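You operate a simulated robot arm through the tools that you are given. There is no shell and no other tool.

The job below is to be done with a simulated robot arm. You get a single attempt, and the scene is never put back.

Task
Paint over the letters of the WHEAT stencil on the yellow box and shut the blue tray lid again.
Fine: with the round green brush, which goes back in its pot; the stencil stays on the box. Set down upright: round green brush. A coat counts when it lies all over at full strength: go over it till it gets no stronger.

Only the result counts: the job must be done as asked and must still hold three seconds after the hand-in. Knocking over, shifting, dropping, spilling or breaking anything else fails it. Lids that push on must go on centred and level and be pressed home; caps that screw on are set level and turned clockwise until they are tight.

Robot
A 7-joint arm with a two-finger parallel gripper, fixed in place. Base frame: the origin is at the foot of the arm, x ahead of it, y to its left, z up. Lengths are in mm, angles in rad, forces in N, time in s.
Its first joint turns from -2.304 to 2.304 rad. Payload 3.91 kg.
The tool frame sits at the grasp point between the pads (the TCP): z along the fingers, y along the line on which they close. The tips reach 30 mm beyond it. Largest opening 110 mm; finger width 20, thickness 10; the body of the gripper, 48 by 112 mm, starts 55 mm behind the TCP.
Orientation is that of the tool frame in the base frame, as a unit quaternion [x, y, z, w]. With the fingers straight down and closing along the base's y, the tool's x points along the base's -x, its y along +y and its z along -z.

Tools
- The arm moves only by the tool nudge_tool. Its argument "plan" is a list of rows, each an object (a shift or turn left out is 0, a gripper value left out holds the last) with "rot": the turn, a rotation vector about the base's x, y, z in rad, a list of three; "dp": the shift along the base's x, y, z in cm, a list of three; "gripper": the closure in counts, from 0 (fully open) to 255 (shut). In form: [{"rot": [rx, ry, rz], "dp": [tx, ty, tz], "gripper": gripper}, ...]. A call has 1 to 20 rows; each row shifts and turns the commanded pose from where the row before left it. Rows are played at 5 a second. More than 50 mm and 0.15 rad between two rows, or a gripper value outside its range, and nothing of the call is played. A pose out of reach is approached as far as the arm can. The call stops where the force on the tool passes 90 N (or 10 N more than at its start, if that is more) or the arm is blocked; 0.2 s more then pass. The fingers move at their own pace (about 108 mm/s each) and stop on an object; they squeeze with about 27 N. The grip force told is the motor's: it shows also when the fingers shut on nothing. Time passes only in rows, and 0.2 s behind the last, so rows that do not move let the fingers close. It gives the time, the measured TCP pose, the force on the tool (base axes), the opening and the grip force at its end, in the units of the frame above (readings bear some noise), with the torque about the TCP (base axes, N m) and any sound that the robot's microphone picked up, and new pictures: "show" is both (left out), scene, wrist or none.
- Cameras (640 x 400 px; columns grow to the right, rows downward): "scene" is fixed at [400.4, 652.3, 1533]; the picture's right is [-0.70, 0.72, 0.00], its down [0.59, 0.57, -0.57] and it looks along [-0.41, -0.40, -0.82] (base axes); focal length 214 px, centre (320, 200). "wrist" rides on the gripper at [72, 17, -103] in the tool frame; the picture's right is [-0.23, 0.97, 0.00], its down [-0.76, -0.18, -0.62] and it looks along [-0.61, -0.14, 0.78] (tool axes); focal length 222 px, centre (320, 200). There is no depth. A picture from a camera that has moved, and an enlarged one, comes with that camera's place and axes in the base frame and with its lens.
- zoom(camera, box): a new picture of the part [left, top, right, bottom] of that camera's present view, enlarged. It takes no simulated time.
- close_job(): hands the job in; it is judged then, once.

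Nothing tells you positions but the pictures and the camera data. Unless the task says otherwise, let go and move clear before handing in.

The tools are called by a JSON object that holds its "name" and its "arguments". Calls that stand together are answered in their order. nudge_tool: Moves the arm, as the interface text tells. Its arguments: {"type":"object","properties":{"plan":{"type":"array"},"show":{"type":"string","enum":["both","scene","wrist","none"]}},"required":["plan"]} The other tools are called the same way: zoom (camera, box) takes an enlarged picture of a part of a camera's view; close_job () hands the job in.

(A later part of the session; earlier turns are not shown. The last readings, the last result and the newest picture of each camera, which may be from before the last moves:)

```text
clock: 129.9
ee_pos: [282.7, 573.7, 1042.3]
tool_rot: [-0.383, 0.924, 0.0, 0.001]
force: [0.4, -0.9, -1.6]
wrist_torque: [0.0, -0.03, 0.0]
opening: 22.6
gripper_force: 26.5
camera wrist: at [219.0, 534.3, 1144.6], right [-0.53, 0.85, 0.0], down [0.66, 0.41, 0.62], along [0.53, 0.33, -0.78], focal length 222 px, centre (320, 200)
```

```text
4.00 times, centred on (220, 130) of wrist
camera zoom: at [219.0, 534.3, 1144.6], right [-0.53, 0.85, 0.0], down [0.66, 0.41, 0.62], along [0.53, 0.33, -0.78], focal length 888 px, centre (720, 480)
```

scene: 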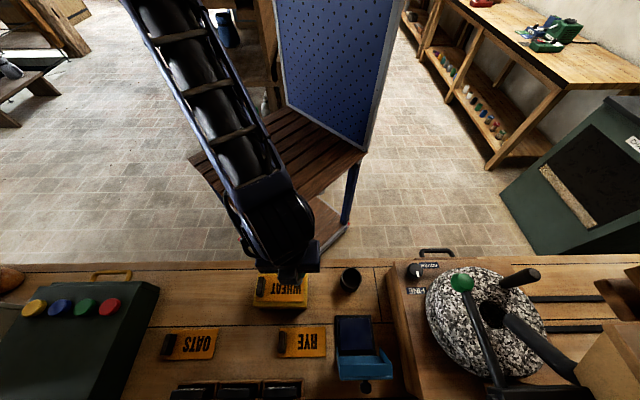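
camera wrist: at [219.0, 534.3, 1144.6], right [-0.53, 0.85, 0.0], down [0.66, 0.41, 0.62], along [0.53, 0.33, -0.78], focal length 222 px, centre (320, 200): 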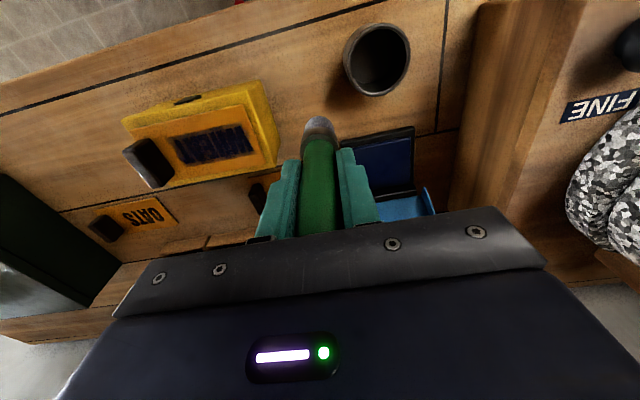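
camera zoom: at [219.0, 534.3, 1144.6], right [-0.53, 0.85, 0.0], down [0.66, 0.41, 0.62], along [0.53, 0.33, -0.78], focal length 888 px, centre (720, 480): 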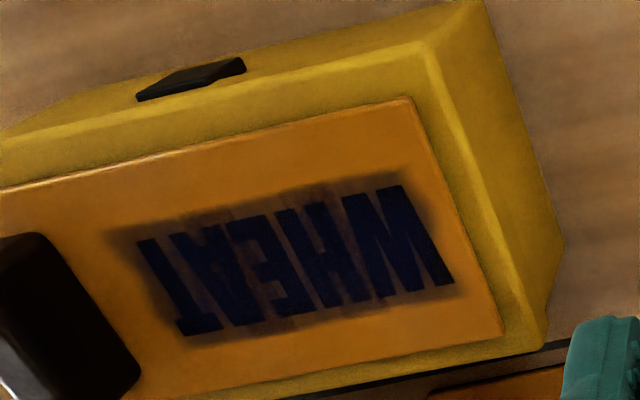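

The coat is building well and is navy all over the letters, with the T's outer end a bit weaker. I'll do further passes, reaching past both ends and toward the top and bottom edges.

{"name": "nudge_tool", "arguments": {"plan": [{"dp": [2.5, -3.05, 0]}, {"dp": [2.5, -3.05, 0]}, {"dp": [0, 0, -2]}, {"dp": [0, 0, -0.97]}, {}], "show": "none"}}

{"name": "nudge_tool", "arguments": {"plan": [{"dp": [0.51, -0.51, 0]}, {"dp": [0.51, -0.51, 0]}, {"dp": [0.51, -0.51, 0]}, {"dp": [0.51, -0.51, 0]}, {"dp": [0.51, -0.51, 0]}, {"dp": [0.51, -0.51, 0]}, {"dp": [0.51, -0.51, 0]}, {"dp": [0.51, -0.51, 0]}, {"dp": [0.51, -0.51, 0]}, {"dp": [0.51, -0.51, 0]}, {"dp": [0.4, -0.4, 0]}], "show": "wrist"}}

{"name": "zoom", "arguments": {"camera": "wrist", "box": [200, 50, 440, 200]}}

```text
clock: 131.1
ee_pos: [334.5, 513.9, 1012.7]
tool_rot: [-0.383, 0.924, 0.0, 0.001]
force: [-0.5, 0.2, -0.4]
wrist_torque: [0.04, 0.01, 0.01]
opening: 22.6
gripper_force: 26.6
```

```text
clock: 133.5
ee_pos: [386.1, 457.5, 1011.6]
tool_rot: [-0.383, 0.924, -0.001, 0.002]
force: [-1.5, 1.6, 5.0]
wrist_torque: [0.11, 0.06, 0.0]
opening: 22.6
gripper_force: 27.7
camera wrist: at [323.9, 418.9, 1114.2], right [-0.53, 0.85, 0.0], down [0.66, 0.41, 0.62], along [0.53, 0.33, -0.78], focal length 222 px, centre (320, 200)
```

wrist: 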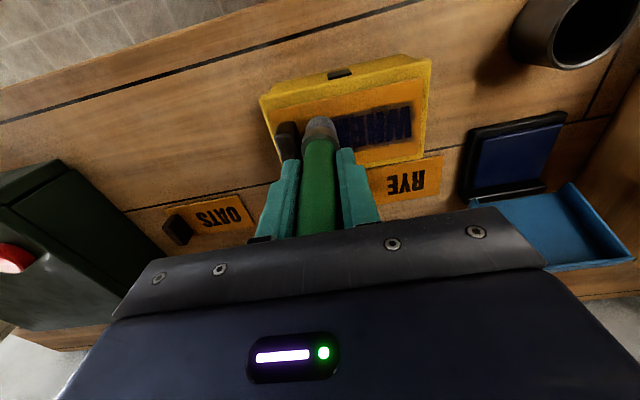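

```text
2.67 times, centred on (320, 125) of wrist
camera zoom: at [323.9, 418.9, 1114.2], right [-0.53, 0.85, 0.0], down [0.66, 0.41, 0.62], along [0.53, 0.33, -0.78], focal length 592 px, centre (320, 400)
```

zoom: 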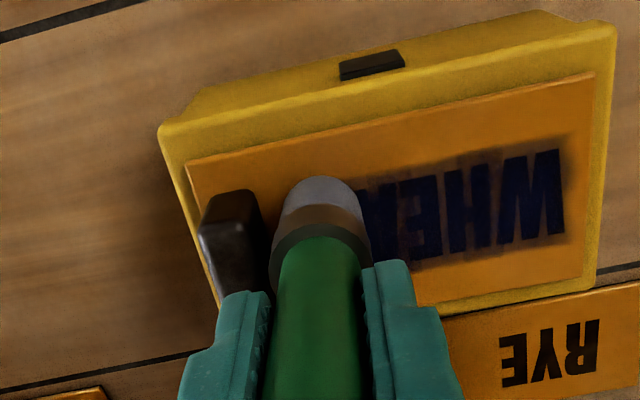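

{"name": "nudge_tool", "arguments": {"plan": [{"dp": [0.1, -0.1, -0.05]}, {"dp": [0.5, 0.5, 0]}, {"dp": [-0.52, 0.52, 0]}, {"dp": [-0.52, 0.52, 0]}, {"dp": [-0.52, 0.52, 0]}, {"dp": [-0.52, 0.52, 0]}, {"dp": [-0.52, 0.52, 0]}, {"dp": [-0.52, 0.52, 0]}, {"dp": [-0.52, 0.52, 0]}, {"dp": [-0.52, 0.52, 0]}, {"dp": [-0.52, 0.52, 0]}, {"dp": [-0.52, 0.52, 0]}, {"dp": [-0.3, 0.3, 0]}], "show": "none"}}

{"name": "nudge_tool", "arguments": {"plan": [{"dp": [0.45, 0.45, 0]}, {"dp": [0.52, -0.52, 0]}, {"dp": [0.52, -0.52, 0]}, {"dp": [0.52, -0.52, 0]}, {"dp": [0.52, -0.52, 0]}, {"dp": [0.52, -0.52, 0]}, {"dp": [0.52, -0.52, 0]}, {"dp": [0.52, -0.52, 0]}, {"dp": [0.52, -0.52, 0]}, {"dp": [0.52, -0.52, 0]}, {"dp": [0.52, -0.52, 0]}, {"dp": [0.3, -0.3, 0]}], "show": "none"}}

{"name": "nudge_tool", "arguments": {"plan": [{"dp": [0.4, 0.4, 0]}, {"dp": [-0.52, 0.52, 0]}, {"dp": [-0.52, 0.52, 0]}, {"dp": [-0.52, 0.52, 0]}, {"dp": [-0.52, 0.52, 0]}, {"dp": [-0.52, 0.52, 0]}, {"dp": [-0.52, 0.52, 0]}, {"dp": [-0.52, 0.52, 0]}, {"dp": [-0.52, 0.52, 0]}, {"dp": [-0.52, 0.52, 0]}, {"dp": [-0.52, 0.52, 0]}, {"dp": [-0.3, 0.3, 0]}], "show": "none"}}

{"name": "nudge_tool", "arguments": {"plan": [{"dp": [0, 0, 1]}, {"dp": [-2.5, 2.5, 1]}, {"dp": [-2.5, 2.5, 1]}, {"dp": [-1, 1, 0]}, {}], "show": "wrist"}}

{"name": "zoom", "arguments": {"camera": "scene", "box": [268, 276, 308, 301]}}

{"name": "zoom", "arguments": {"camera": "wrist", "box": [140, 80, 300, 180]}}

```text
clock: 136.3
ee_pos: [338.9, 516.1, 1012.4]
tool_rot: [-0.383, 0.924, 0.0, 0.001]
force: [1.7, -1.0, 4.0]
wrist_torque: [0.0, -0.11, 0.02]
opening: 22.5
gripper_force: 26.9
```

```text
clock: 138.9
ee_pos: [396.0, 467.7, 1013.2]
tool_rot: [-0.382, 0.924, 0.0, 0.001]
force: [-0.6, -0.9, -1.1]
wrist_torque: [0.0, 0.0, 0.02]
opening: 22.8
gripper_force: 26.7
```

```text
clock: 141.5
ee_pos: [348.2, 526.2, 1012.8]
tool_rot: [-0.382, 0.924, -0.001, 0.001]
force: [1.9, -1.3, 8.0]
wrist_torque: [-0.11, -0.14, -0.02]
opening: 22.8
gripper_force: 26.9
```

```text
clock: 142.7
ee_pos: [287.0, 585.0, 1040.4]
tool_rot: [-0.383, 0.924, -0.001, 0.001]
force: [-0.9, -0.6, 0.0]
wrist_torque: [0.0, 0.02, 0.01]
opening: 22.8
gripper_force: 26.9
camera wrist: at [224.1, 546.2, 1142.1], right [-0.53, 0.85, 0.0], down [0.66, 0.41, 0.62], along [0.53, 0.33, -0.78], focal length 222 px, centre (320, 200)
```

wrist: 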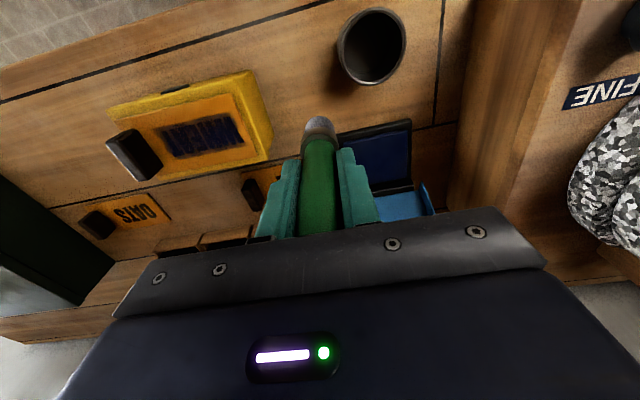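

```text
16.00 times, centred on (288, 288) of scene
camera zoom: at [400.4, 652.3, 1533.0], right [-0.7, 0.72, 0.0], down [0.59, 0.57, -0.57], along [-0.41, -0.4, -0.82], focal length 3432 px, centre (832, -1216)
```

zoom: 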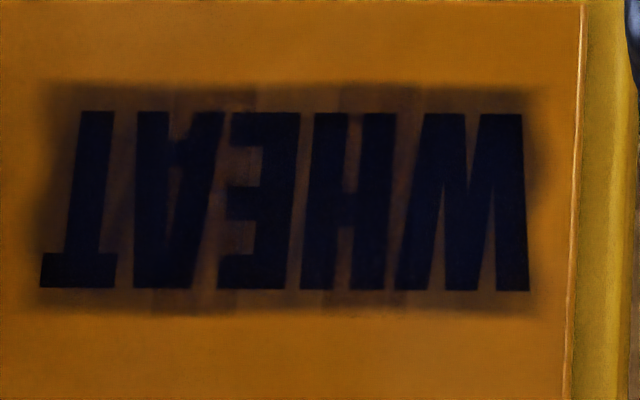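

```text
4.00 times, centred on (220, 130) of wrist
camera zoom: at [224.1, 546.2, 1142.1], right [-0.53, 0.85, 0.0], down [0.66, 0.41, 0.62], along [0.53, 0.33, -0.78], focal length 888 px, centre (720, 480)
```

zoom: 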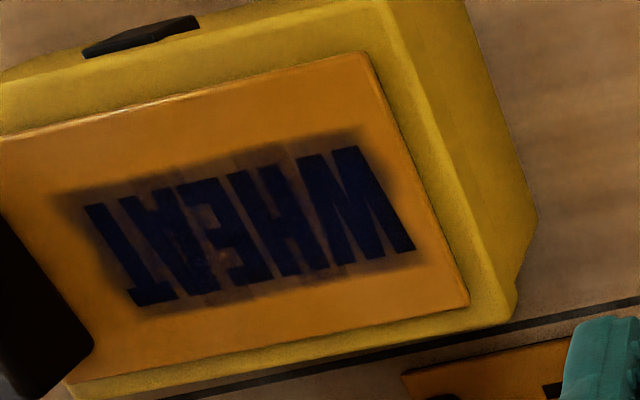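

The smudge hardly grew on this round, so the brush is running dry. I'll go back to the pad and reload with some stirring.

{"name": "nudge_tool", "arguments": {"plan": [{"dp": [0.52, 3.41, 0]}, {"dp": [0.52, 3.41, 0]}, {"dp": [0.52, 3.41, 0]}, {"dp": [0, 0, -3]}, {"dp": [0, 0, -3]}, {"dp": [0, 0, -2]}, {}], "show": "none"}}

{"name": "nudge_tool", "arguments": {"plan": [{"dp": [0, 0, -0.2]}, {}], "show": "none"}}

{"name": "nudge_tool", "arguments": {"plan": [{"dp": [0, 0, -0.12]}, {}], "show": "none"}}

```text
clock: 144.3
ee_pos: [301.1, 688.3, 961.7]
tool_rot: [-0.382, 0.924, -0.001, 0.002]
force: [-0.9, -0.1, 0.0]
wrist_torque: [-0.03, 0.0, 0.0]
opening: 22.5
gripper_force: 26.8
```

```text
clock: 144.9
ee_pos: [302.0, 688.9, 959.5]
tool_rot: [-0.383, 0.924, 0.0, 0.001]
force: [0.7, 0.2, 0.0]
wrist_torque: [0.05, -0.03, 0.0]
opening: 22.7
gripper_force: 27.3
```

```text
clock: 145.5
ee_pos: [302.9, 689.1, 958.3]
tool_rot: [-0.382, 0.924, 0.0, 0.001]
force: [0.1, -0.7, 0.1]
wrist_torque: [0.0, -0.01, -0.02]
opening: 22.7
gripper_force: 27.2
```

{"name": "nudge_tool", "arguments": {"plan": [{"dp": [0, 0, -0.1]}, {}], "show": "none"}}

{"name": "nudge_tool", "arguments": {"plan": [{"dp": [0, 0, -0.08]}, {}], "show": "none"}}

{"name": "nudge_tool", "arguments": {"plan": [{"dp": [0, 0, -0.05]}, {}], "show": "none"}}

```text
clock: 146.1
ee_pos: [302.2, 689.1, 956.4]
tool_rot: [-0.382, 0.924, -0.001, 0.002]
force: [0.1, 0.0, 0.1]
wrist_torque: [0.01, -0.01, 0.04]
opening: 22.5
gripper_force: 27.0
```

```text
clock: 146.7
ee_pos: [302.8, 688.9, 957.3]
tool_rot: [-0.383, 0.924, 0.0, 0.001]
force: [0.3, -0.7, 6.7]
wrist_torque: [-0.03, 0.03, -0.02]
opening: 22.7
gripper_force: 27.2
```

```text
clock: 147.3
ee_pos: [303.6, 688.9, 957.1]
tool_rot: [-0.383, 0.924, 0.0, 0.002]
force: [0.3, 1.6, 7.7]
wrist_torque: [0.18, -0.05, 0.03]
opening: 22.7
gripper_force: 26.9
```

{"name": "nudge_tool", "arguments": {"plan": [{"dp": [0.5, -0.5, -0.02]}, {"dp": [0.5, -0.5, 0]}, {"dp": [-0.5, 0.5, 0]}, {"dp": [-0.5, 0.5, 0]}, {"dp": [-0.5, 0.5, 0]}, {"dp": [-0.5, 0.5, 0]}, {"dp": [0.5, -0.5, 0]}, {"dp": [0.5, -0.5, 0]}, {"dp": [-0.35, -0.35, 0]}, {"dp": [0.5, -0.5, 0]}, {"dp": [0.5, -0.5, 0]}, {"dp": [-0.5, 0.5, 0]}, {"dp": [-0.5, 0.5, 0]}, {"dp": [-0.5, 0.5, 0]}, {"dp": [-0.5, 0.5, 0]}, {"dp": [0.5, -0.5, 0]}, {"dp": [0.5, -0.5, 0]}, {"dp": [0.35, 0.35, 0]}, {}], "show": "wrist"}}

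{"name": "zoom", "arguments": {"camera": "wrist", "box": [220, 60, 420, 185]}}

```text
clock: 151.3
ee_pos: [300.6, 689.1, 956.5]
tool_rot: [-0.383, 0.924, 0.0, 0.001]
force: [-6.0, -4.8, 20.4]
wrist_torque: [-0.38, 0.42, -0.02]
opening: 22.7
gripper_force: 27.3
camera wrist: at [238.6, 649.2, 1058.5], right [-0.53, 0.85, 0.0], down [0.66, 0.41, 0.63], along [0.53, 0.33, -0.78], focal length 222 px, centre (320, 200)
```

wrist: 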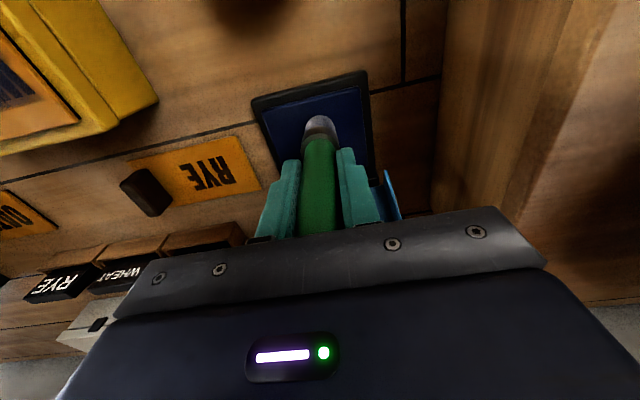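

```text
3.20 times, centred on (320, 122) of wrist
camera zoom: at [238.6, 649.2, 1058.5], right [-0.53, 0.85, 0.0], down [0.66, 0.41, 0.63], along [0.53, 0.33, -0.78], focal length 711 px, centre (320, 448)
```

zoom: 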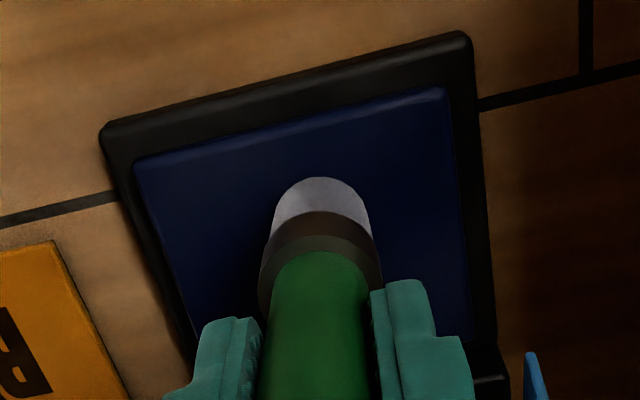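

{"name": "nudge_tool", "arguments": {"plan": [{"dp": [0, 0, 3]}, {"dp": [0, 0, 4]}, {"dp": [0, 0, 4]}, {"dp": [0.84, -4.39, 0]}, {"dp": [0.84, -4.39, 0]}, {"dp": [0.84, -4.39, 0]}, {"dp": [0.84, -4.39, 0]}, {"dp": [0, 0, -3]}, {"dp": [0, 0, -2]}, {"dp": [0, 0, -0.5]}, {}], "show": "wrist"}}

{"name": "zoom", "arguments": {"camera": "wrist", "box": [200, 50, 440, 200]}}

```text
clock: 153.7
ee_pos: [335.5, 511.2, 1012.4]
tool_rot: [-0.382, 0.924, 0.001, 0.002]
force: [-0.9, -0.9, 10.1]
wrist_torque: [-0.04, -0.04, 0.02]
opening: 22.4
gripper_force: 27.9
camera wrist: at [272.3, 472.3, 1114.0], right [-0.53, 0.85, 0.0], down [0.66, 0.41, 0.63], along [0.53, 0.33, -0.78], focal length 222 px, centre (320, 200)
```

wrist: 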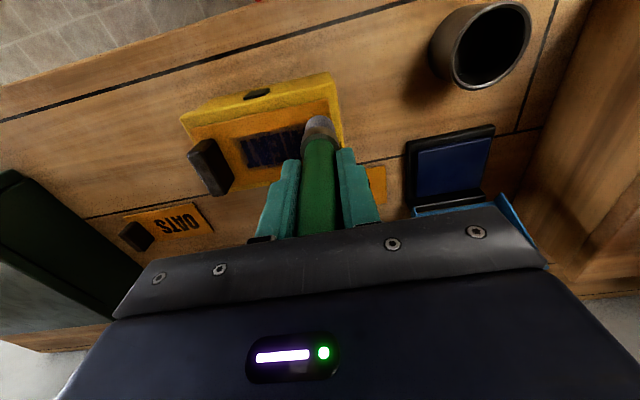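

```text
2.67 times, centred on (320, 125) of wrist
camera zoom: at [272.3, 472.3, 1114.0], right [-0.53, 0.85, 0.0], down [0.66, 0.41, 0.63], along [0.53, 0.33, -0.78], focal length 592 px, centre (320, 400)
```

zoom: 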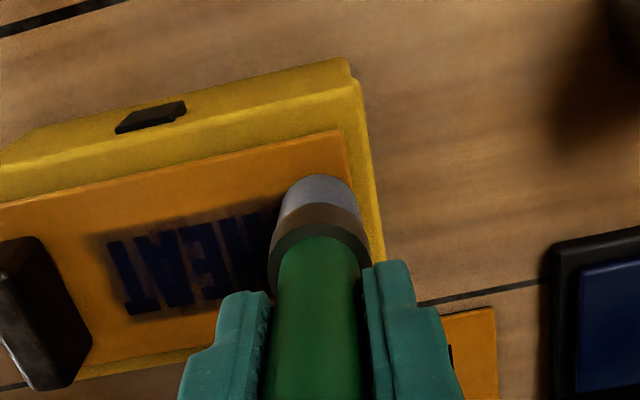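

{"name": "nudge_tool", "arguments": {"plan": [{"dp": [0.5, -0.5, 0]}, {"dp": [0.5, -0.5, 0]}, {"dp": [0.5, -0.5, 0]}, {"dp": [0.5, -0.5, 0]}, {"dp": [0.5, -0.5, 0]}, {"dp": [0.5, -0.5, 0]}, {"dp": [0.5, -0.5, 0]}, {"dp": [0.5, -0.5, 0]}, {"dp": [0.5, -0.5, 0]}, {"dp": [0.5, -0.5, 0]}, {"dp": [0.4, -0.4, 0]}], "show": "none"}}

{"name": "nudge_tool", "arguments": {"plan": [{"dp": [0.4, 0.4, 0]}, {"dp": [-0.5, 0.5, 0]}, {"dp": [-0.5, 0.5, 0]}, {"dp": [-0.5, 0.5, 0]}, {"dp": [-0.5, 0.5, 0]}, {"dp": [-0.5, 0.5, 0]}, {"dp": [-0.5, 0.5, 0]}, {"dp": [-0.5, 0.5, 0]}, {"dp": [-0.5, 0.5, 0]}, {"dp": [-0.5, 0.5, 0]}, {"dp": [-0.5, 0.5, 0]}, {"dp": [-0.5, 0.5, 0]}], "show": "none"}}

{"name": "nudge_tool", "arguments": {"plan": [{"dp": [0.4, 0.4, 0]}, {"dp": [0.5, -0.5, 0]}, {"dp": [0.5, -0.5, 0]}, {"dp": [0.5, -0.5, 0]}, {"dp": [0.5, -0.5, 0]}, {"dp": [0.5, -0.5, 0]}, {"dp": [0.5, -0.5, 0]}, {"dp": [0.5, -0.5, 0]}, {"dp": [0.5, -0.5, 0]}, {"dp": [0.5, -0.5, 0]}, {"dp": [0.5, -0.5, 0]}, {"dp": [0.5, -0.5, 0]}], "show": "none"}}

{"name": "nudge_tool", "arguments": {"plan": [{"dp": [0.4, 0.4, 0]}, {"dp": [-0.5, 0.5, 0]}, {"dp": [-0.5, 0.5, 0]}, {"dp": [-0.5, 0.5, 0]}, {"dp": [-0.5, 0.5, 0]}, {"dp": [-0.5, 0.5, 0]}, {"dp": [-0.5, 0.5, 0]}, {"dp": [-0.5, 0.5, 0]}, {"dp": [-0.5, 0.5, 0]}, {"dp": [-0.5, 0.5, 0]}, {"dp": [-0.5, 0.5, 0]}, {"dp": [-0.5, 0.5, 0]}], "show": "none"}}

{"name": "nudge_tool", "arguments": {"plan": [{"dp": [0, 0, 1]}, {"dp": [-2.5, 2.5, 1]}, {"dp": [-2.5, 2.5, 1]}, {"dp": [-1, 1, 0]}, {}], "show": "wrist"}}

{"name": "zoom", "arguments": {"camera": "scene", "box": [268, 276, 308, 301]}}

{"name": "zoom", "arguments": {"camera": "wrist", "box": [140, 80, 300, 180]}}

```text
clock: 156.1
ee_pos: [390.9, 458.9, 1011.4]
tool_rot: [-0.383, 0.924, 0.0, 0.001]
force: [-7.6, 7.4, 24.0]
wrist_torque: [0.59, 0.44, 0.08]
opening: 22.5
gripper_force: 27.3
```

```text
clock: 158.7
ee_pos: [339.8, 520.0, 1011.3]
tool_rot: [-0.382, 0.924, 0.0, 0.002]
force: [10.9, -10.3, 39.3]
wrist_torque: [-0.65, -0.86, -0.08]
opening: 22.6
gripper_force: 27.0
```

```text
clock: 161.3
ee_pos: [397.0, 467.6, 1012.0]
tool_rot: [-0.383, 0.924, 0.001, 0.002]
force: [-5.9, 6.2, 21.8]
wrist_torque: [0.55, 0.42, 0.03]
opening: 22.9
gripper_force: 27.2
```

```text
clock: 163.9
ee_pos: [346.9, 526.0, 1010.9]
tool_rot: [-0.382, 0.924, 0.0, 0.002]
force: [11.1, -9.3, 38.2]
wrist_torque: [-0.64, -0.94, -0.06]
opening: 22.6
gripper_force: 27.2
```

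```text
clock: 165.1
ee_pos: [286.8, 586.4, 1039.4]
tool_rot: [-0.383, 0.924, -0.001, 0.001]
force: [-0.7, 0.7, -0.6]
wrist_torque: [0.01, 0.04, -0.02]
opening: 22.8
gripper_force: 26.6
camera wrist: at [224.1, 546.7, 1141.7], right [-0.53, 0.85, 0.0], down [0.66, 0.41, 0.62], along [0.53, 0.33, -0.78], focal length 222 px, centre (320, 200)
```

wrist: 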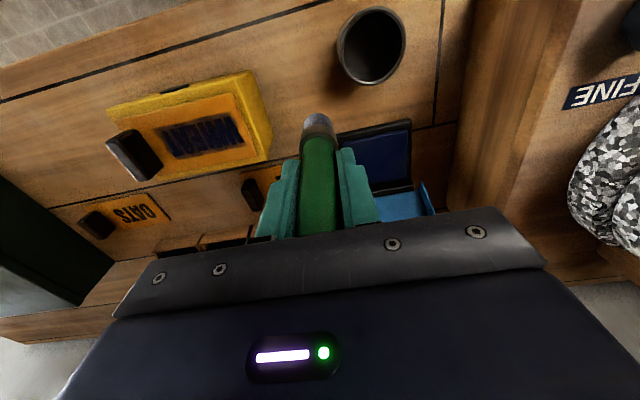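

```text
16.00 times, centred on (288, 288) of scene
camera zoom: at [400.4, 652.3, 1533.0], right [-0.7, 0.72, 0.0], down [0.59, 0.57, -0.57], along [-0.41, -0.4, -0.82], focal length 3432 px, centre (832, -1216)
```

zoom: 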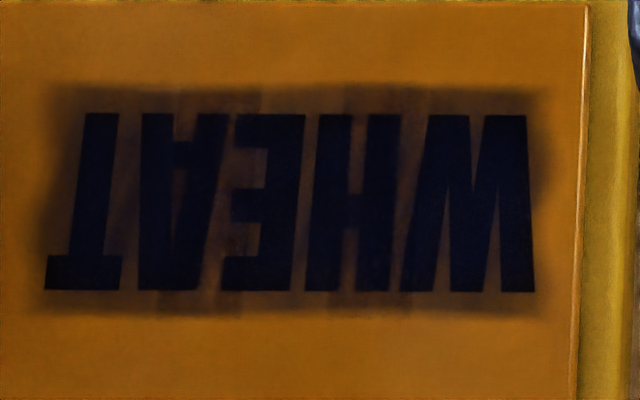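

```text
4.00 times, centred on (220, 130) of wrist
camera zoom: at [224.1, 546.7, 1141.7], right [-0.53, 0.85, 0.0], down [0.66, 0.41, 0.62], along [0.53, 0.33, -0.78], focal length 888 px, centre (720, 480)
```

zoom: 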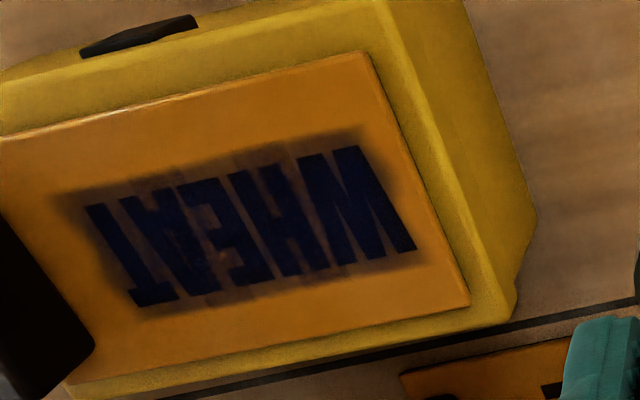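

The pressure rose too high on the return strokes (about 39 N), and the letters seem to have moved slightly. I'll check what shifted.

{"name": "zoom", "arguments": {"camera": "scene", "box": [245, 260, 325, 315]}}

```text
7.27 times, centred on (285, 288) of scene
camera zoom: at [400.4, 652.3, 1533.0], right [-0.7, 0.72, 0.0], down [0.59, 0.57, -0.57], along [-0.41, -0.4, -0.82], focal length 1560 px, centre (574, -436)
```

zoom: 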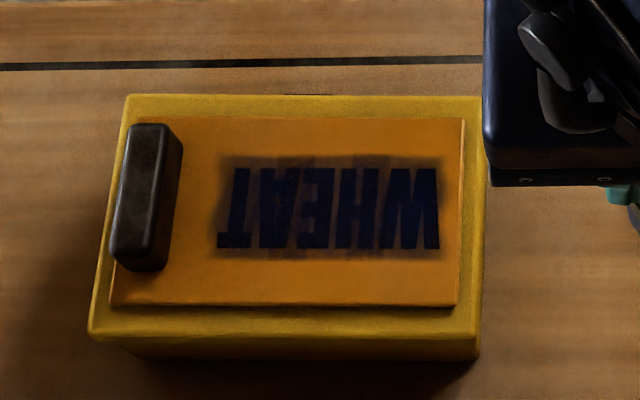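

{"name": "zoom", "arguments": {"camera": "scene", "box": [270, 280, 286, 296]}}

{"name": "zoom", "arguments": {"camera": "scene", "box": [286, 280, 302, 296]}}

{"name": "zoom", "arguments": {"camera": "wrist", "box": [155, 105, 205, 160]}}

{"name": "zoom", "arguments": {"camera": "wrist", "box": [195, 100, 250, 160]}}

```text
16.00 times, centred on (278, 288) of scene
camera zoom: at [400.4, 652.3, 1533.0], right [-0.7, 0.72, 0.0], down [0.59, 0.57, -0.57], along [-0.41, -0.4, -0.82], focal length 3432 px, centre (992, -1208)
```

zoom: 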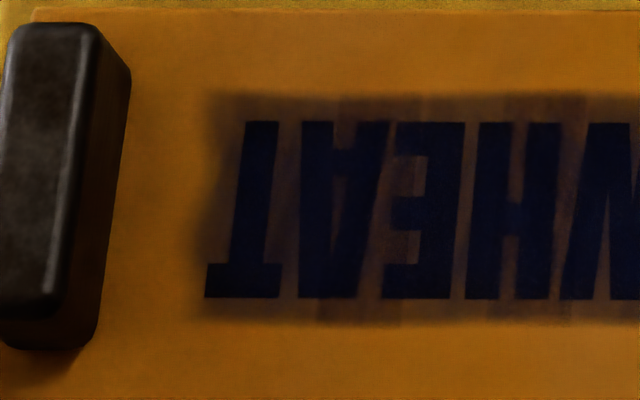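

```text
16.00 times, centred on (294, 288) of scene
camera zoom: at [400.4, 652.3, 1533.0], right [-0.7, 0.72, 0.0], down [0.59, 0.57, -0.57], along [-0.41, -0.4, -0.82], focal length 3432 px, centre (736, -1208)
```

zoom: 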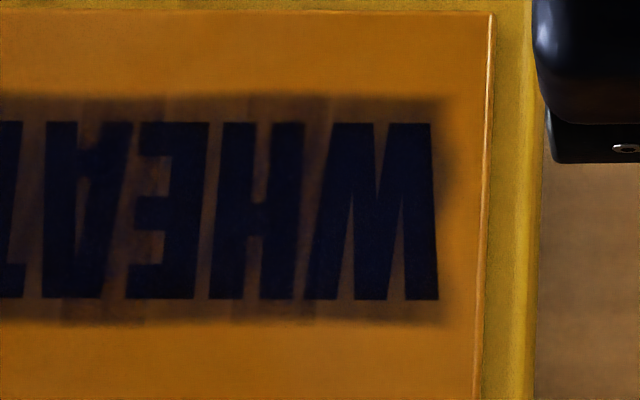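

```text
7.27 times, centred on (180, 132) of wrist
camera zoom: at [224.1, 546.7, 1141.7], right [-0.53, 0.85, 0.0], down [0.66, 0.41, 0.62], along [0.53, 0.33, -0.78], focal length 1615 px, centre (1338, 691)
```

zoom: 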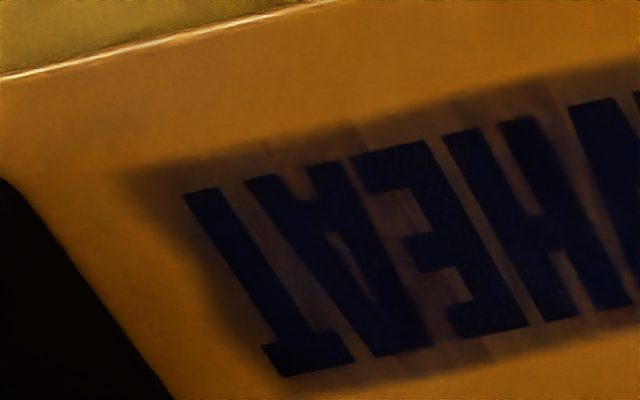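

```text
6.67 times, centred on (222, 130) of wrist
camera zoom: at [224.1, 546.7, 1141.7], right [-0.53, 0.85, 0.0], down [0.66, 0.41, 0.62], along [0.53, 0.33, -0.78], focal length 1481 px, centre (970, 667)
```

zoom: 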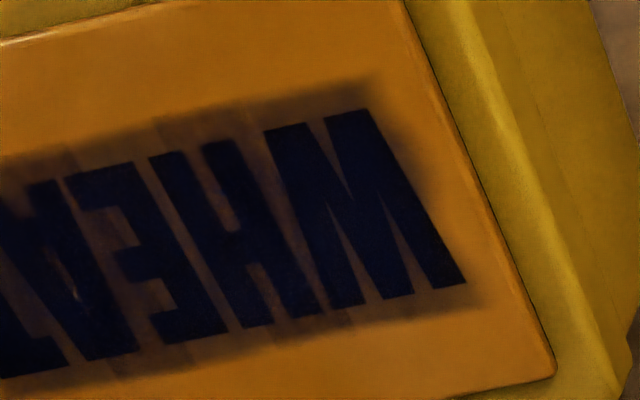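

Only the loose stencil plate moved, by just under 1 mm; the box hasn't. The letters now look solid navy. I'll do one more careful pass at very light pressure, starting with short strokes at the T end.

{"name": "nudge_tool", "arguments": {"plan": [{"dp": [2.54, -3.15, 0]}, {"dp": [2.54, -3.15, 0]}, {"dp": [2.54, -3.15, 0]}, {"dp": [2.54, -3.15, 0]}, {"dp": [0, 0, -2]}, {"dp": [0, 0, -0.9]}, {}], "show": "wrist"}}

{"name": "zoom", "arguments": {"camera": "wrist", "box": [200, 50, 440, 200]}}

```text
clock: 166.7
ee_pos: [389.3, 460.5, 1013.1]
tool_rot: [-0.382, 0.924, 0.0, 0.001]
force: [0.9, 0.4, -0.9]
wrist_torque: [-0.01, -0.01, 0.03]
opening: 22.6
gripper_force: 26.9
camera wrist: at [325.2, 421.2, 1114.4], right [-0.53, 0.85, 0.0], down [0.66, 0.41, 0.62], along [0.53, 0.33, -0.78], focal length 222 px, centre (320, 200)
```

wrist: 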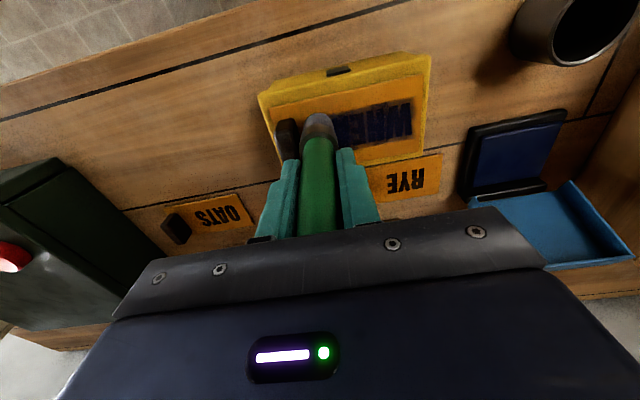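

```text
2.67 times, centred on (320, 125) of wrist
camera zoom: at [325.2, 421.2, 1114.4], right [-0.53, 0.85, 0.0], down [0.66, 0.41, 0.62], along [0.53, 0.33, -0.78], focal length 592 px, centre (320, 400)
```

zoom: 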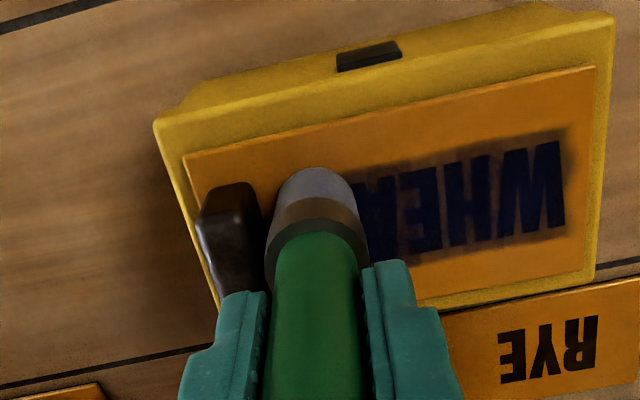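

{"name": "nudge_tool", "arguments": {"plan": [{"dp": [0, 0, -0.08]}, {}], "show": "none"}}

{"name": "nudge_tool", "arguments": {"plan": [{"dp": [0, 0, -0.06]}, {}], "show": "none"}}

{"name": "nudge_tool", "arguments": {"plan": [{"dp": [0, 0, -0.04]}, {}], "show": "none"}}

```text
clock: 167.3
ee_pos: [388.3, 461.1, 1012.8]
tool_rot: [-0.383, 0.924, 0.001, 0.002]
force: [1.4, -1.8, 15.8]
wrist_torque: [0.02, -0.16, -0.02]
opening: 22.7
gripper_force: 27.3
```

```text
clock: 167.9
ee_pos: [388.6, 461.5, 1012.0]
tool_rot: [-0.382, 0.924, 0.0, 0.002]
force: [3.3, 0.9, 21.0]
wrist_torque: [0.21, -0.29, -0.01]
opening: 22.7
gripper_force: 26.8
```

```text
clock: 168.5
ee_pos: [387.7, 459.4, 1011.2]
tool_rot: [-0.383, 0.924, 0.0, 0.002]
force: [1.4, -2.3, 35.9]
wrist_torque: [0.08, -0.22, 0.01]
opening: 22.8
gripper_force: 26.8
```

{"name": "nudge_tool", "arguments": {"plan": [{"dp": [0, 0, 0.1]}, {}], "show": "none"}}

```text
clock: 169.1
ee_pos: [388.1, 460.4, 1012.4]
tool_rot: [-0.382, 0.924, 0.0, 0.001]
force: [0.6, 1.9, 22.3]
wrist_torque: [0.34, -0.12, -0.05]
opening: 22.6
gripper_force: 27.7
```

{"name": "nudge_tool", "arguments": {"plan": [{"dp": [0, 0, 0.1]}, {}], "show": "none"}}

```text
clock: 169.7
ee_pos: [388.5, 459.9, 1012.7]
tool_rot: [-0.383, 0.924, -0.001, 0.001]
force: [-0.8, 0.3, 2.4]
wrist_torque: [0.03, 0.04, 0.02]
opening: 22.5
gripper_force: 27.4
```

{"name": "nudge_tool", "arguments": {"plan": [{"dp": [0.28, 0.28, 0]}, {"dp": [0.28, 0.28, 0]}, {"dp": [0.28, 0.28, 0]}], "show": "none"}}

{"name": "nudge_tool", "arguments": {"plan": [{"dp": [-0.28, -0.28, 0]}, {"dp": [-0.28, -0.28, 0]}, {"dp": [-0.28, -0.28, 0]}, {"dp": [-0.28, -0.28, 0]}], "show": "wrist"}}

{"name": "zoom", "arguments": {"camera": "wrist", "box": [200, 50, 440, 200]}}

```text
clock: 170.5
ee_pos: [395.6, 468.3, 1011.5]
tool_rot: [-0.383, 0.924, -0.001, 0.001]
force: [-0.5, 0.2, -0.1]
wrist_torque: [-0.03, 0.04, -0.02]
opening: 22.6
gripper_force: 26.7
```

```text
clock: 171.5
ee_pos: [384.1, 457.7, 1012.6]
tool_rot: [-0.383, 0.924, 0.0, 0.001]
force: [0.7, 1.9, 6.1]
wrist_torque: [0.2, -0.14, 0.03]
opening: 22.5
gripper_force: 27.5
camera wrist: at [322.0, 418.4, 1114.1], right [-0.53, 0.85, 0.0], down [0.66, 0.41, 0.62], along [0.53, 0.33, -0.78], focal length 222 px, centre (320, 200)
```

wrist: 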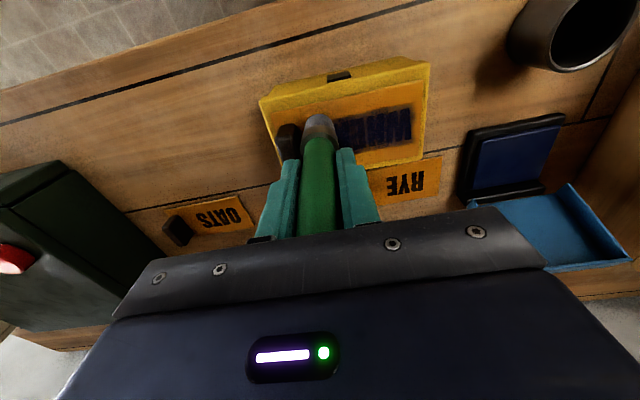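

```text
2.67 times, centred on (320, 125) of wrist
camera zoom: at [322.0, 418.4, 1114.1], right [-0.53, 0.85, 0.0], down [0.66, 0.41, 0.62], along [0.53, 0.33, -0.78], focal length 592 px, centre (320, 400)
```

zoom: 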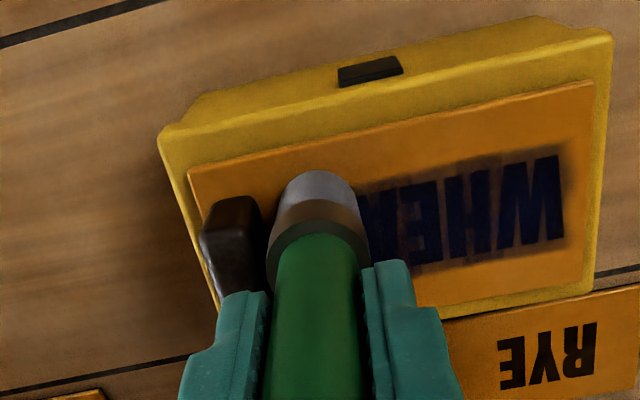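

{"name": "nudge_tool", "arguments": {"plan": [{"dp": [0.3, 0.3, -0.03]}, {"dp": [-0.5, 0.5, 0]}, {"dp": [-0.5, 0.5, 0]}, {"dp": [-0.5, 0.5, 0]}], "show": "none"}}

```text
clock: 172.5
ee_pos: [373.5, 475.3, 1012.8]
tool_rot: [-0.383, 0.924, -0.001, 0.002]
force: [0.4, -3.2, 4.7]
wrist_torque: [-0.11, -0.14, 0.02]
opening: 22.6
gripper_force: 26.7
```

{"name": "nudge_tool", "arguments": {"plan": [{"dp": [-0.5, 0.5, 0]}, {"dp": [-0.5, 0.5, 0]}, {"dp": [-0.5, 0.5, 0]}, {"dp": [-0.5, 0.5, 0]}], "show": "none"}}

```text
clock: 173.5
ee_pos: [354.1, 494.5, 1011.2]
tool_rot: [-0.383, 0.924, -0.001, 0.0]
force: [0.8, -0.6, 0.2]
wrist_torque: [-0.02, 0.0, -0.01]
opening: 22.7
gripper_force: 26.8
```

{"name": "nudge_tool", "arguments": {"plan": [{"dp": [0, 0, -0.05]}, {"dp": [-0.4, 0.4, 0]}, {"dp": [-0.4, 0.4, 0]}, {"dp": [-0.4, 0.4, 0]}], "show": "none"}}

```text
clock: 174.5
ee_pos: [342.4, 506.6, 1012.1]
tool_rot: [-0.382, 0.924, 0.0, 0.002]
force: [5.2, -4.5, 13.7]
wrist_torque: [-0.16, -0.4, -0.03]
opening: 22.8
gripper_force: 26.9
```

{"name": "nudge_tool", "arguments": {"plan": [{"dp": [-0.4, 0.4, 0.03]}, {"dp": [-0.3, 0.3, 0]}, {"dp": [0.28, 0.28, 0]}, {"dp": [0.28, 0.28, 0]}], "show": "none"}}

{"name": "nudge_tool", "arguments": {"plan": [{"dp": [0.28, 0.28, 0]}, {"dp": [0.5, -0.5, 0]}, {"dp": [0.5, -0.5, 0]}, {"dp": [0.5, -0.5, 0]}], "show": "none"}}

```text
clock: 175.5
ee_pos: [339.7, 520.3, 1011.7]
tool_rot: [-0.383, 0.924, 0.0, 0.001]
force: [-2.0, -1.1, 6.7]
wrist_torque: [-0.1, 0.21, -0.01]
opening: 22.5
gripper_force: 26.9
```

```text
clock: 176.5
ee_pos: [358.2, 507.5, 1012.8]
tool_rot: [-0.382, 0.924, 0.0, 0.001]
force: [0.3, -0.7, 1.1]
wrist_torque: [-0.01, 0.01, -0.02]
opening: 22.6
gripper_force: 26.8
```

{"name": "nudge_tool", "arguments": {"plan": [{"dp": [0, 0, -0.04]}, {"dp": [0.5, -0.5, 0]}, {"dp": [0.5, -0.5, 0]}, {"dp": [0.5, -0.5, 0]}, {"dp": [0.5, -0.5, 0]}], "show": "none"}}

```text
clock: 177.7
ee_pos: [378.5, 489.0, 1013.0]
tool_rot: [-0.383, 0.924, -0.001, 0.002]
force: [-3.6, 4.8, 17.3]
wrist_torque: [0.39, 0.21, 0.03]
opening: 22.6
gripper_force: 27.0
```

{"name": "nudge_tool", "arguments": {"plan": [{"dp": [0.5, -0.5, 0.04]}, {"dp": [0.5, -0.5, 0]}, {"dp": [0.45, -0.45, 0]}, {"dp": [0.3, -0.3, 0]}], "show": "none"}}

{"name": "nudge_tool", "arguments": {"plan": [{"dp": [0.2, 0.2, 0]}, {"dp": [-0.25, -0.25, 0]}, {"dp": [-0.25, -0.25, 0]}, {"dp": [-0.25, -0.25, 0]}], "show": "none"}}

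{"name": "nudge_tool", "arguments": {"plan": [{"dp": [0, 0, 1.5]}, {"dp": [-2.5, 2.5, 1.5]}, {"dp": [-2.5, 2.5, 1]}, {"dp": [-2.5, 2.5, 0]}, {"dp": [-2.5, 2.5, 0]}, {"dp": [-2, 2, 0]}, {}], "show": "wrist"}}

{"name": "zoom", "arguments": {"camera": "scene", "box": [245, 260, 325, 315]}}

{"name": "zoom", "arguments": {"camera": "scene", "box": [268, 276, 308, 301]}}

{"name": "zoom", "arguments": {"camera": "wrist", "box": [120, 80, 280, 180]}}

```text
clock: 178.7
ee_pos: [396.1, 470.1, 1012.2]
tool_rot: [-0.382, 0.924, -0.001, 0.001]
force: [-1.9, 3.7, 13.1]
wrist_torque: [0.33, 0.16, 0.03]
opening: 22.6
gripper_force: 26.9
```

```text
clock: 179.7
ee_pos: [389.5, 464.1, 1011.4]
tool_rot: [-0.382, 0.924, -0.001, 0.001]
force: [2.2, 2.2, 4.9]
wrist_torque: [0.14, -0.17, 0.02]
opening: 22.6
gripper_force: 26.8
```

```text
clock: 181.3
ee_pos: [271.2, 585.1, 1050.0]
tool_rot: [-0.383, 0.924, -0.001, 0.001]
force: [-0.2, -0.4, -0.1]
wrist_torque: [0.01, -0.01, 0.02]
opening: 22.5
gripper_force: 26.7
camera wrist: at [207.2, 545.9, 1152.6], right [-0.53, 0.85, 0.0], down [0.66, 0.41, 0.62], along [0.53, 0.33, -0.78], focal length 222 px, centre (320, 200)
```

wrist: 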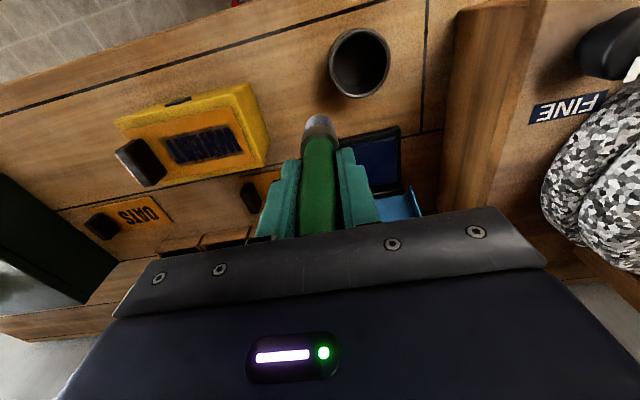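

```text
7.27 times, centred on (285, 288) of scene
camera zoom: at [400.4, 652.3, 1533.0], right [-0.7, 0.72, 0.0], down [0.59, 0.57, -0.57], along [-0.41, -0.4, -0.82], focal length 1560 px, centre (574, -436)
```

zoom: 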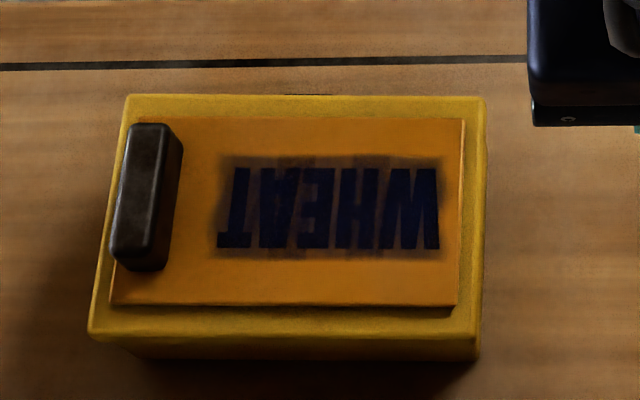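

```text
16.00 times, centred on (288, 288) of scene
camera zoom: at [400.4, 652.3, 1533.0], right [-0.7, 0.72, 0.0], down [0.59, 0.57, -0.57], along [-0.41, -0.4, -0.82], focal length 3432 px, centre (832, -1216)
```

zoom: 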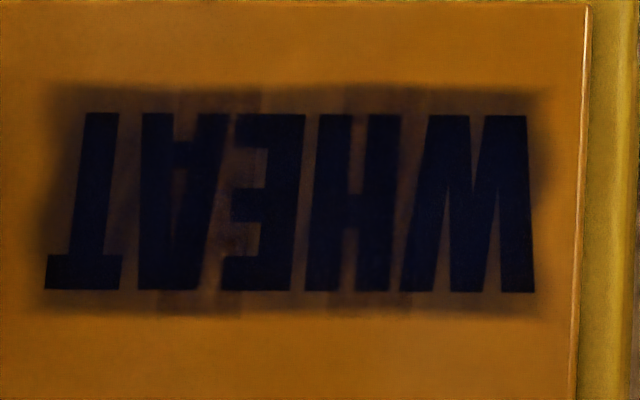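

```text
4.00 times, centred on (200, 130) of wrist
camera zoom: at [207.2, 545.9, 1152.6], right [-0.53, 0.85, 0.0], down [0.66, 0.41, 0.62], along [0.53, 0.33, -0.78], focal length 888 px, centre (800, 480)
```

zoom: 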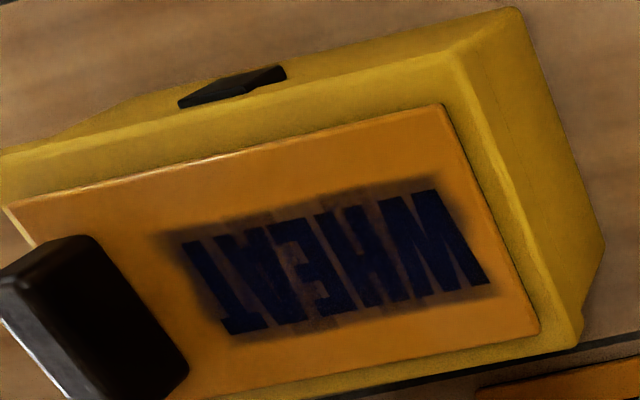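

{"name": "zoom", "arguments": {"camera": "wrist", "box": [160, 125, 200, 165]}}

{"name": "zoom", "arguments": {"camera": "wrist", "box": [205, 120, 245, 160]}}

{"name": "zoom", "arguments": {"camera": "scene", "box": [270, 278, 280, 296]}}

```text
10.00 times, centred on (180, 145) of wrist
camera zoom: at [207.2, 545.9, 1152.6], right [-0.53, 0.85, 0.0], down [0.66, 0.41, 0.62], along [0.53, 0.33, -0.78], focal length 2221 px, centre (1720, 750)
```

zoom: 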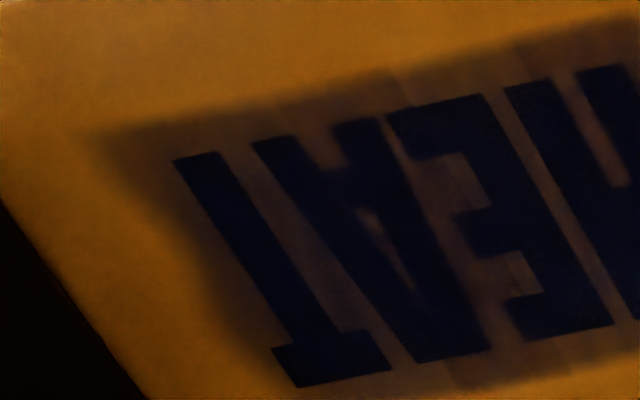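

```text
10.00 times, centred on (225, 140) of wrist
camera zoom: at [207.2, 545.9, 1152.6], right [-0.53, 0.85, 0.0], down [0.66, 0.41, 0.62], along [0.53, 0.33, -0.78], focal length 2221 px, centre (1270, 800)
```

zoom: 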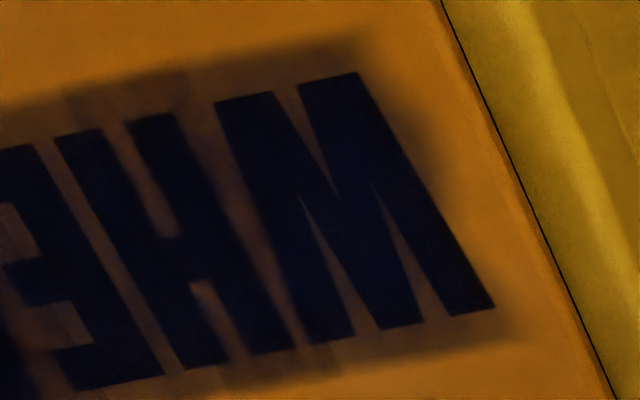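

```text
16.00 times, centred on (275, 287) of scene
camera zoom: at [400.4, 652.3, 1533.0], right [-0.7, 0.72, 0.0], down [0.59, 0.57, -0.57], along [-0.41, -0.4, -0.82], focal length 3432 px, centre (1040, -1192)
```

zoom: 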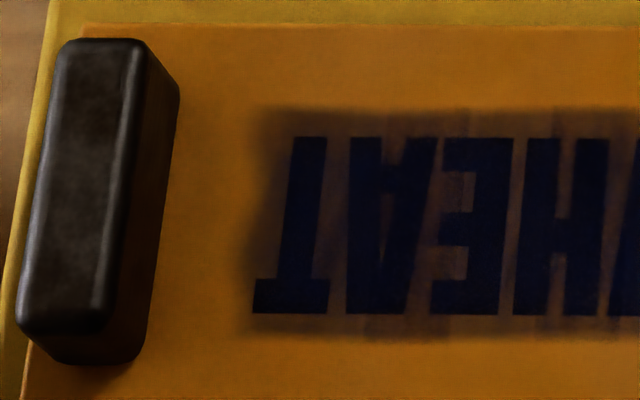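

The letters look uniformly solid, and passes with fresh ink no longer darken them. Now I'll return the brush, first checking how it sits in the grip.

{"name": "nudge_tool", "arguments": {"plan": [{"dp": [-2.7, 0.67, 0]}, {"dp": [-2.7, 0.67, 0]}, {}, {}], "show": "wrist"}}

{"name": "zoom", "arguments": {"camera": "wrist", "box": [220, 60, 420, 185]}}

{"name": "zoom", "arguments": {"camera": "scene", "box": [310, 240, 390, 300]}}

```text
clock: 182.3
ee_pos: [216.6, 599.6, 1052.3]
tool_rot: [-0.383, 0.924, 0.0, 0.001]
force: [0.0, -0.2, -0.7]
wrist_torque: [0.0, -0.02, 0.0]
opening: 22.4
gripper_force: 26.6
camera wrist: at [152.9, 559.8, 1153.4], right [-0.53, 0.85, 0.0], down [0.66, 0.41, 0.62], along [0.53, 0.33, -0.78], focal length 222 px, centre (320, 200)
```

wrist: 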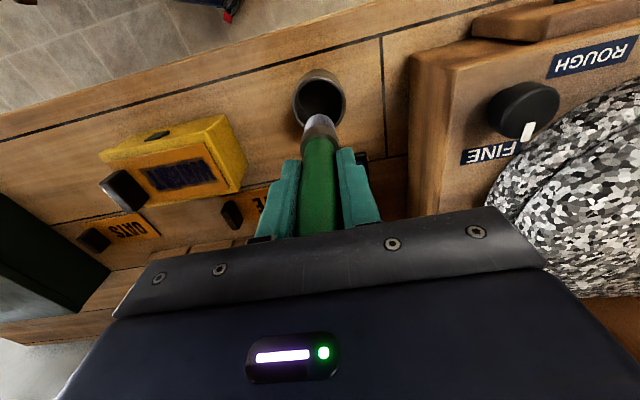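

```text
3.20 times, centred on (320, 122) of wrist
camera zoom: at [152.9, 559.8, 1153.4], right [-0.53, 0.85, 0.0], down [0.66, 0.41, 0.62], along [0.53, 0.33, -0.78], focal length 711 px, centre (320, 448)
```

zoom: 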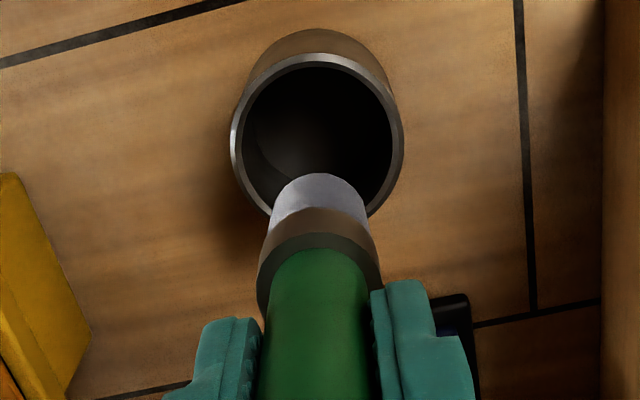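

```text
6.67 times, centred on (350, 270) of scene
camera zoom: at [400.4, 652.3, 1533.0], right [-0.7, 0.72, 0.0], down [0.59, 0.57, -0.57], along [-0.41, -0.4, -0.82], focal length 1430 px, centre (120, -267)
```

zoom: 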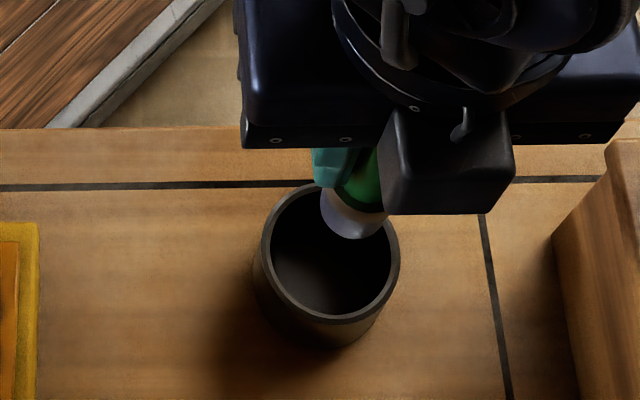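

The brush is straight in the grip and above the pot. I'm lowering it in.

{"name": "nudge_tool", "arguments": {"plan": [{"dp": [0, -0.05, -3]}, {"dp": [0, 0, -3]}, {"dp": [0, 0, -1.5]}, {}], "show": "wrist"}}

{"name": "zoom", "arguments": {"camera": "wrist", "box": [220, 60, 420, 185]}}

```text
clock: 183.3
ee_pos: [216.5, 597.1, 977.8]
tool_rot: [-0.382, 0.924, 0.0, 0.001]
force: [0.5, -0.4, -1.1]
wrist_torque: [0.02, 0.0, 0.0]
opening: 22.4
gripper_force: 26.3
camera wrist: at [153.0, 557.9, 1078.8], right [-0.53, 0.85, 0.0], down [0.66, 0.41, 0.63], along [0.53, 0.33, -0.78], focal length 222 px, centre (320, 200)
```

wrist: 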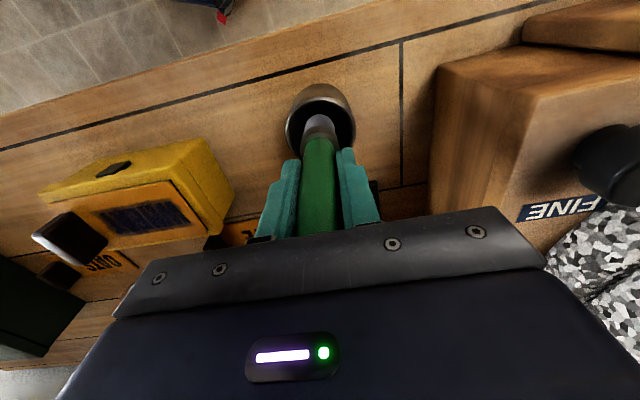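

```text
3.20 times, centred on (320, 122) of wrist
camera zoom: at [153.0, 557.9, 1078.8], right [-0.53, 0.85, 0.0], down [0.66, 0.41, 0.63], along [0.53, 0.33, -0.78], focal length 711 px, centre (320, 448)
```

zoom: 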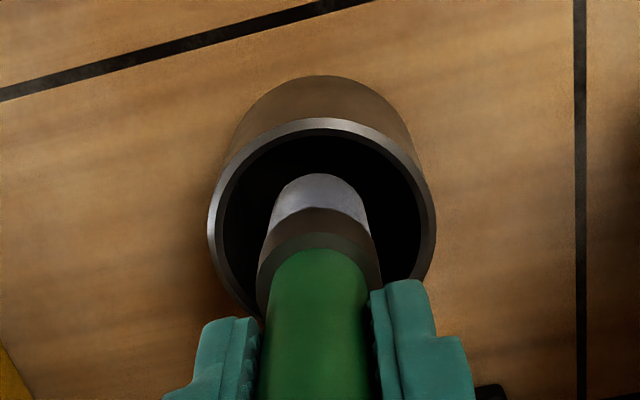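

{"name": "nudge_tool", "arguments": {"plan": [{"dp": [0, 0, -2]}, {"dp": [0, 0, -0.9]}, {}], "show": "none"}}

{"name": "nudge_tool", "arguments": {"plan": [{"dp": [0, 0, -0.2]}, {}], "show": "none"}}

{"name": "nudge_tool", "arguments": {"plan": [{"dp": [0, 0, -0.15]}, {}], "show": "none"}}

```text
clock: 184.1
ee_pos: [214.9, 598.5, 948.1]
tool_rot: [-0.382, 0.924, -0.001, 0.001]
force: [-0.5, -0.2, -0.7]
wrist_torque: [0.01, 0.01, 0.01]
opening: 22.5
gripper_force: 27.0
```

```text
clock: 184.7
ee_pos: [216.1, 597.4, 947.3]
tool_rot: [-0.383, 0.924, 0.0, 0.001]
force: [0.4, -0.1, -0.4]
wrist_torque: [0.01, -0.01, 0.0]
opening: 22.7
gripper_force: 27.0
```

```text
clock: 185.3
ee_pos: [216.9, 597.6, 946.1]
tool_rot: [-0.382, 0.924, 0.0, 0.002]
force: [0.2, -0.8, -0.9]
wrist_torque: [0.01, 0.01, 0.0]
opening: 22.6
gripper_force: 26.7
```

{"name": "nudge_tool", "arguments": {"plan": [{"dp": [0, 0, -0.15]}, {}], "show": "none"}}

{"name": "nudge_tool", "arguments": {"plan": [{"dp": [0, 0, -0.12]}, {}], "show": "none"}}

```text
clock: 185.9
ee_pos: [216.7, 596.8, 943.4]
tool_rot: [-0.383, 0.924, 0.0, 0.001]
force: [-0.5, 0.0, -0.6]
wrist_torque: [0.02, 0.03, 0.01]
opening: 22.7
gripper_force: 26.4
```

```text
clock: 186.5
ee_pos: [215.9, 598.2, 942.4]
tool_rot: [-0.383, 0.924, -0.001, 0.001]
force: [-1.8, -3.5, 11.0]
wrist_torque: [-0.13, 0.05, -0.01]
opening: 22.6
gripper_force: 26.9
```

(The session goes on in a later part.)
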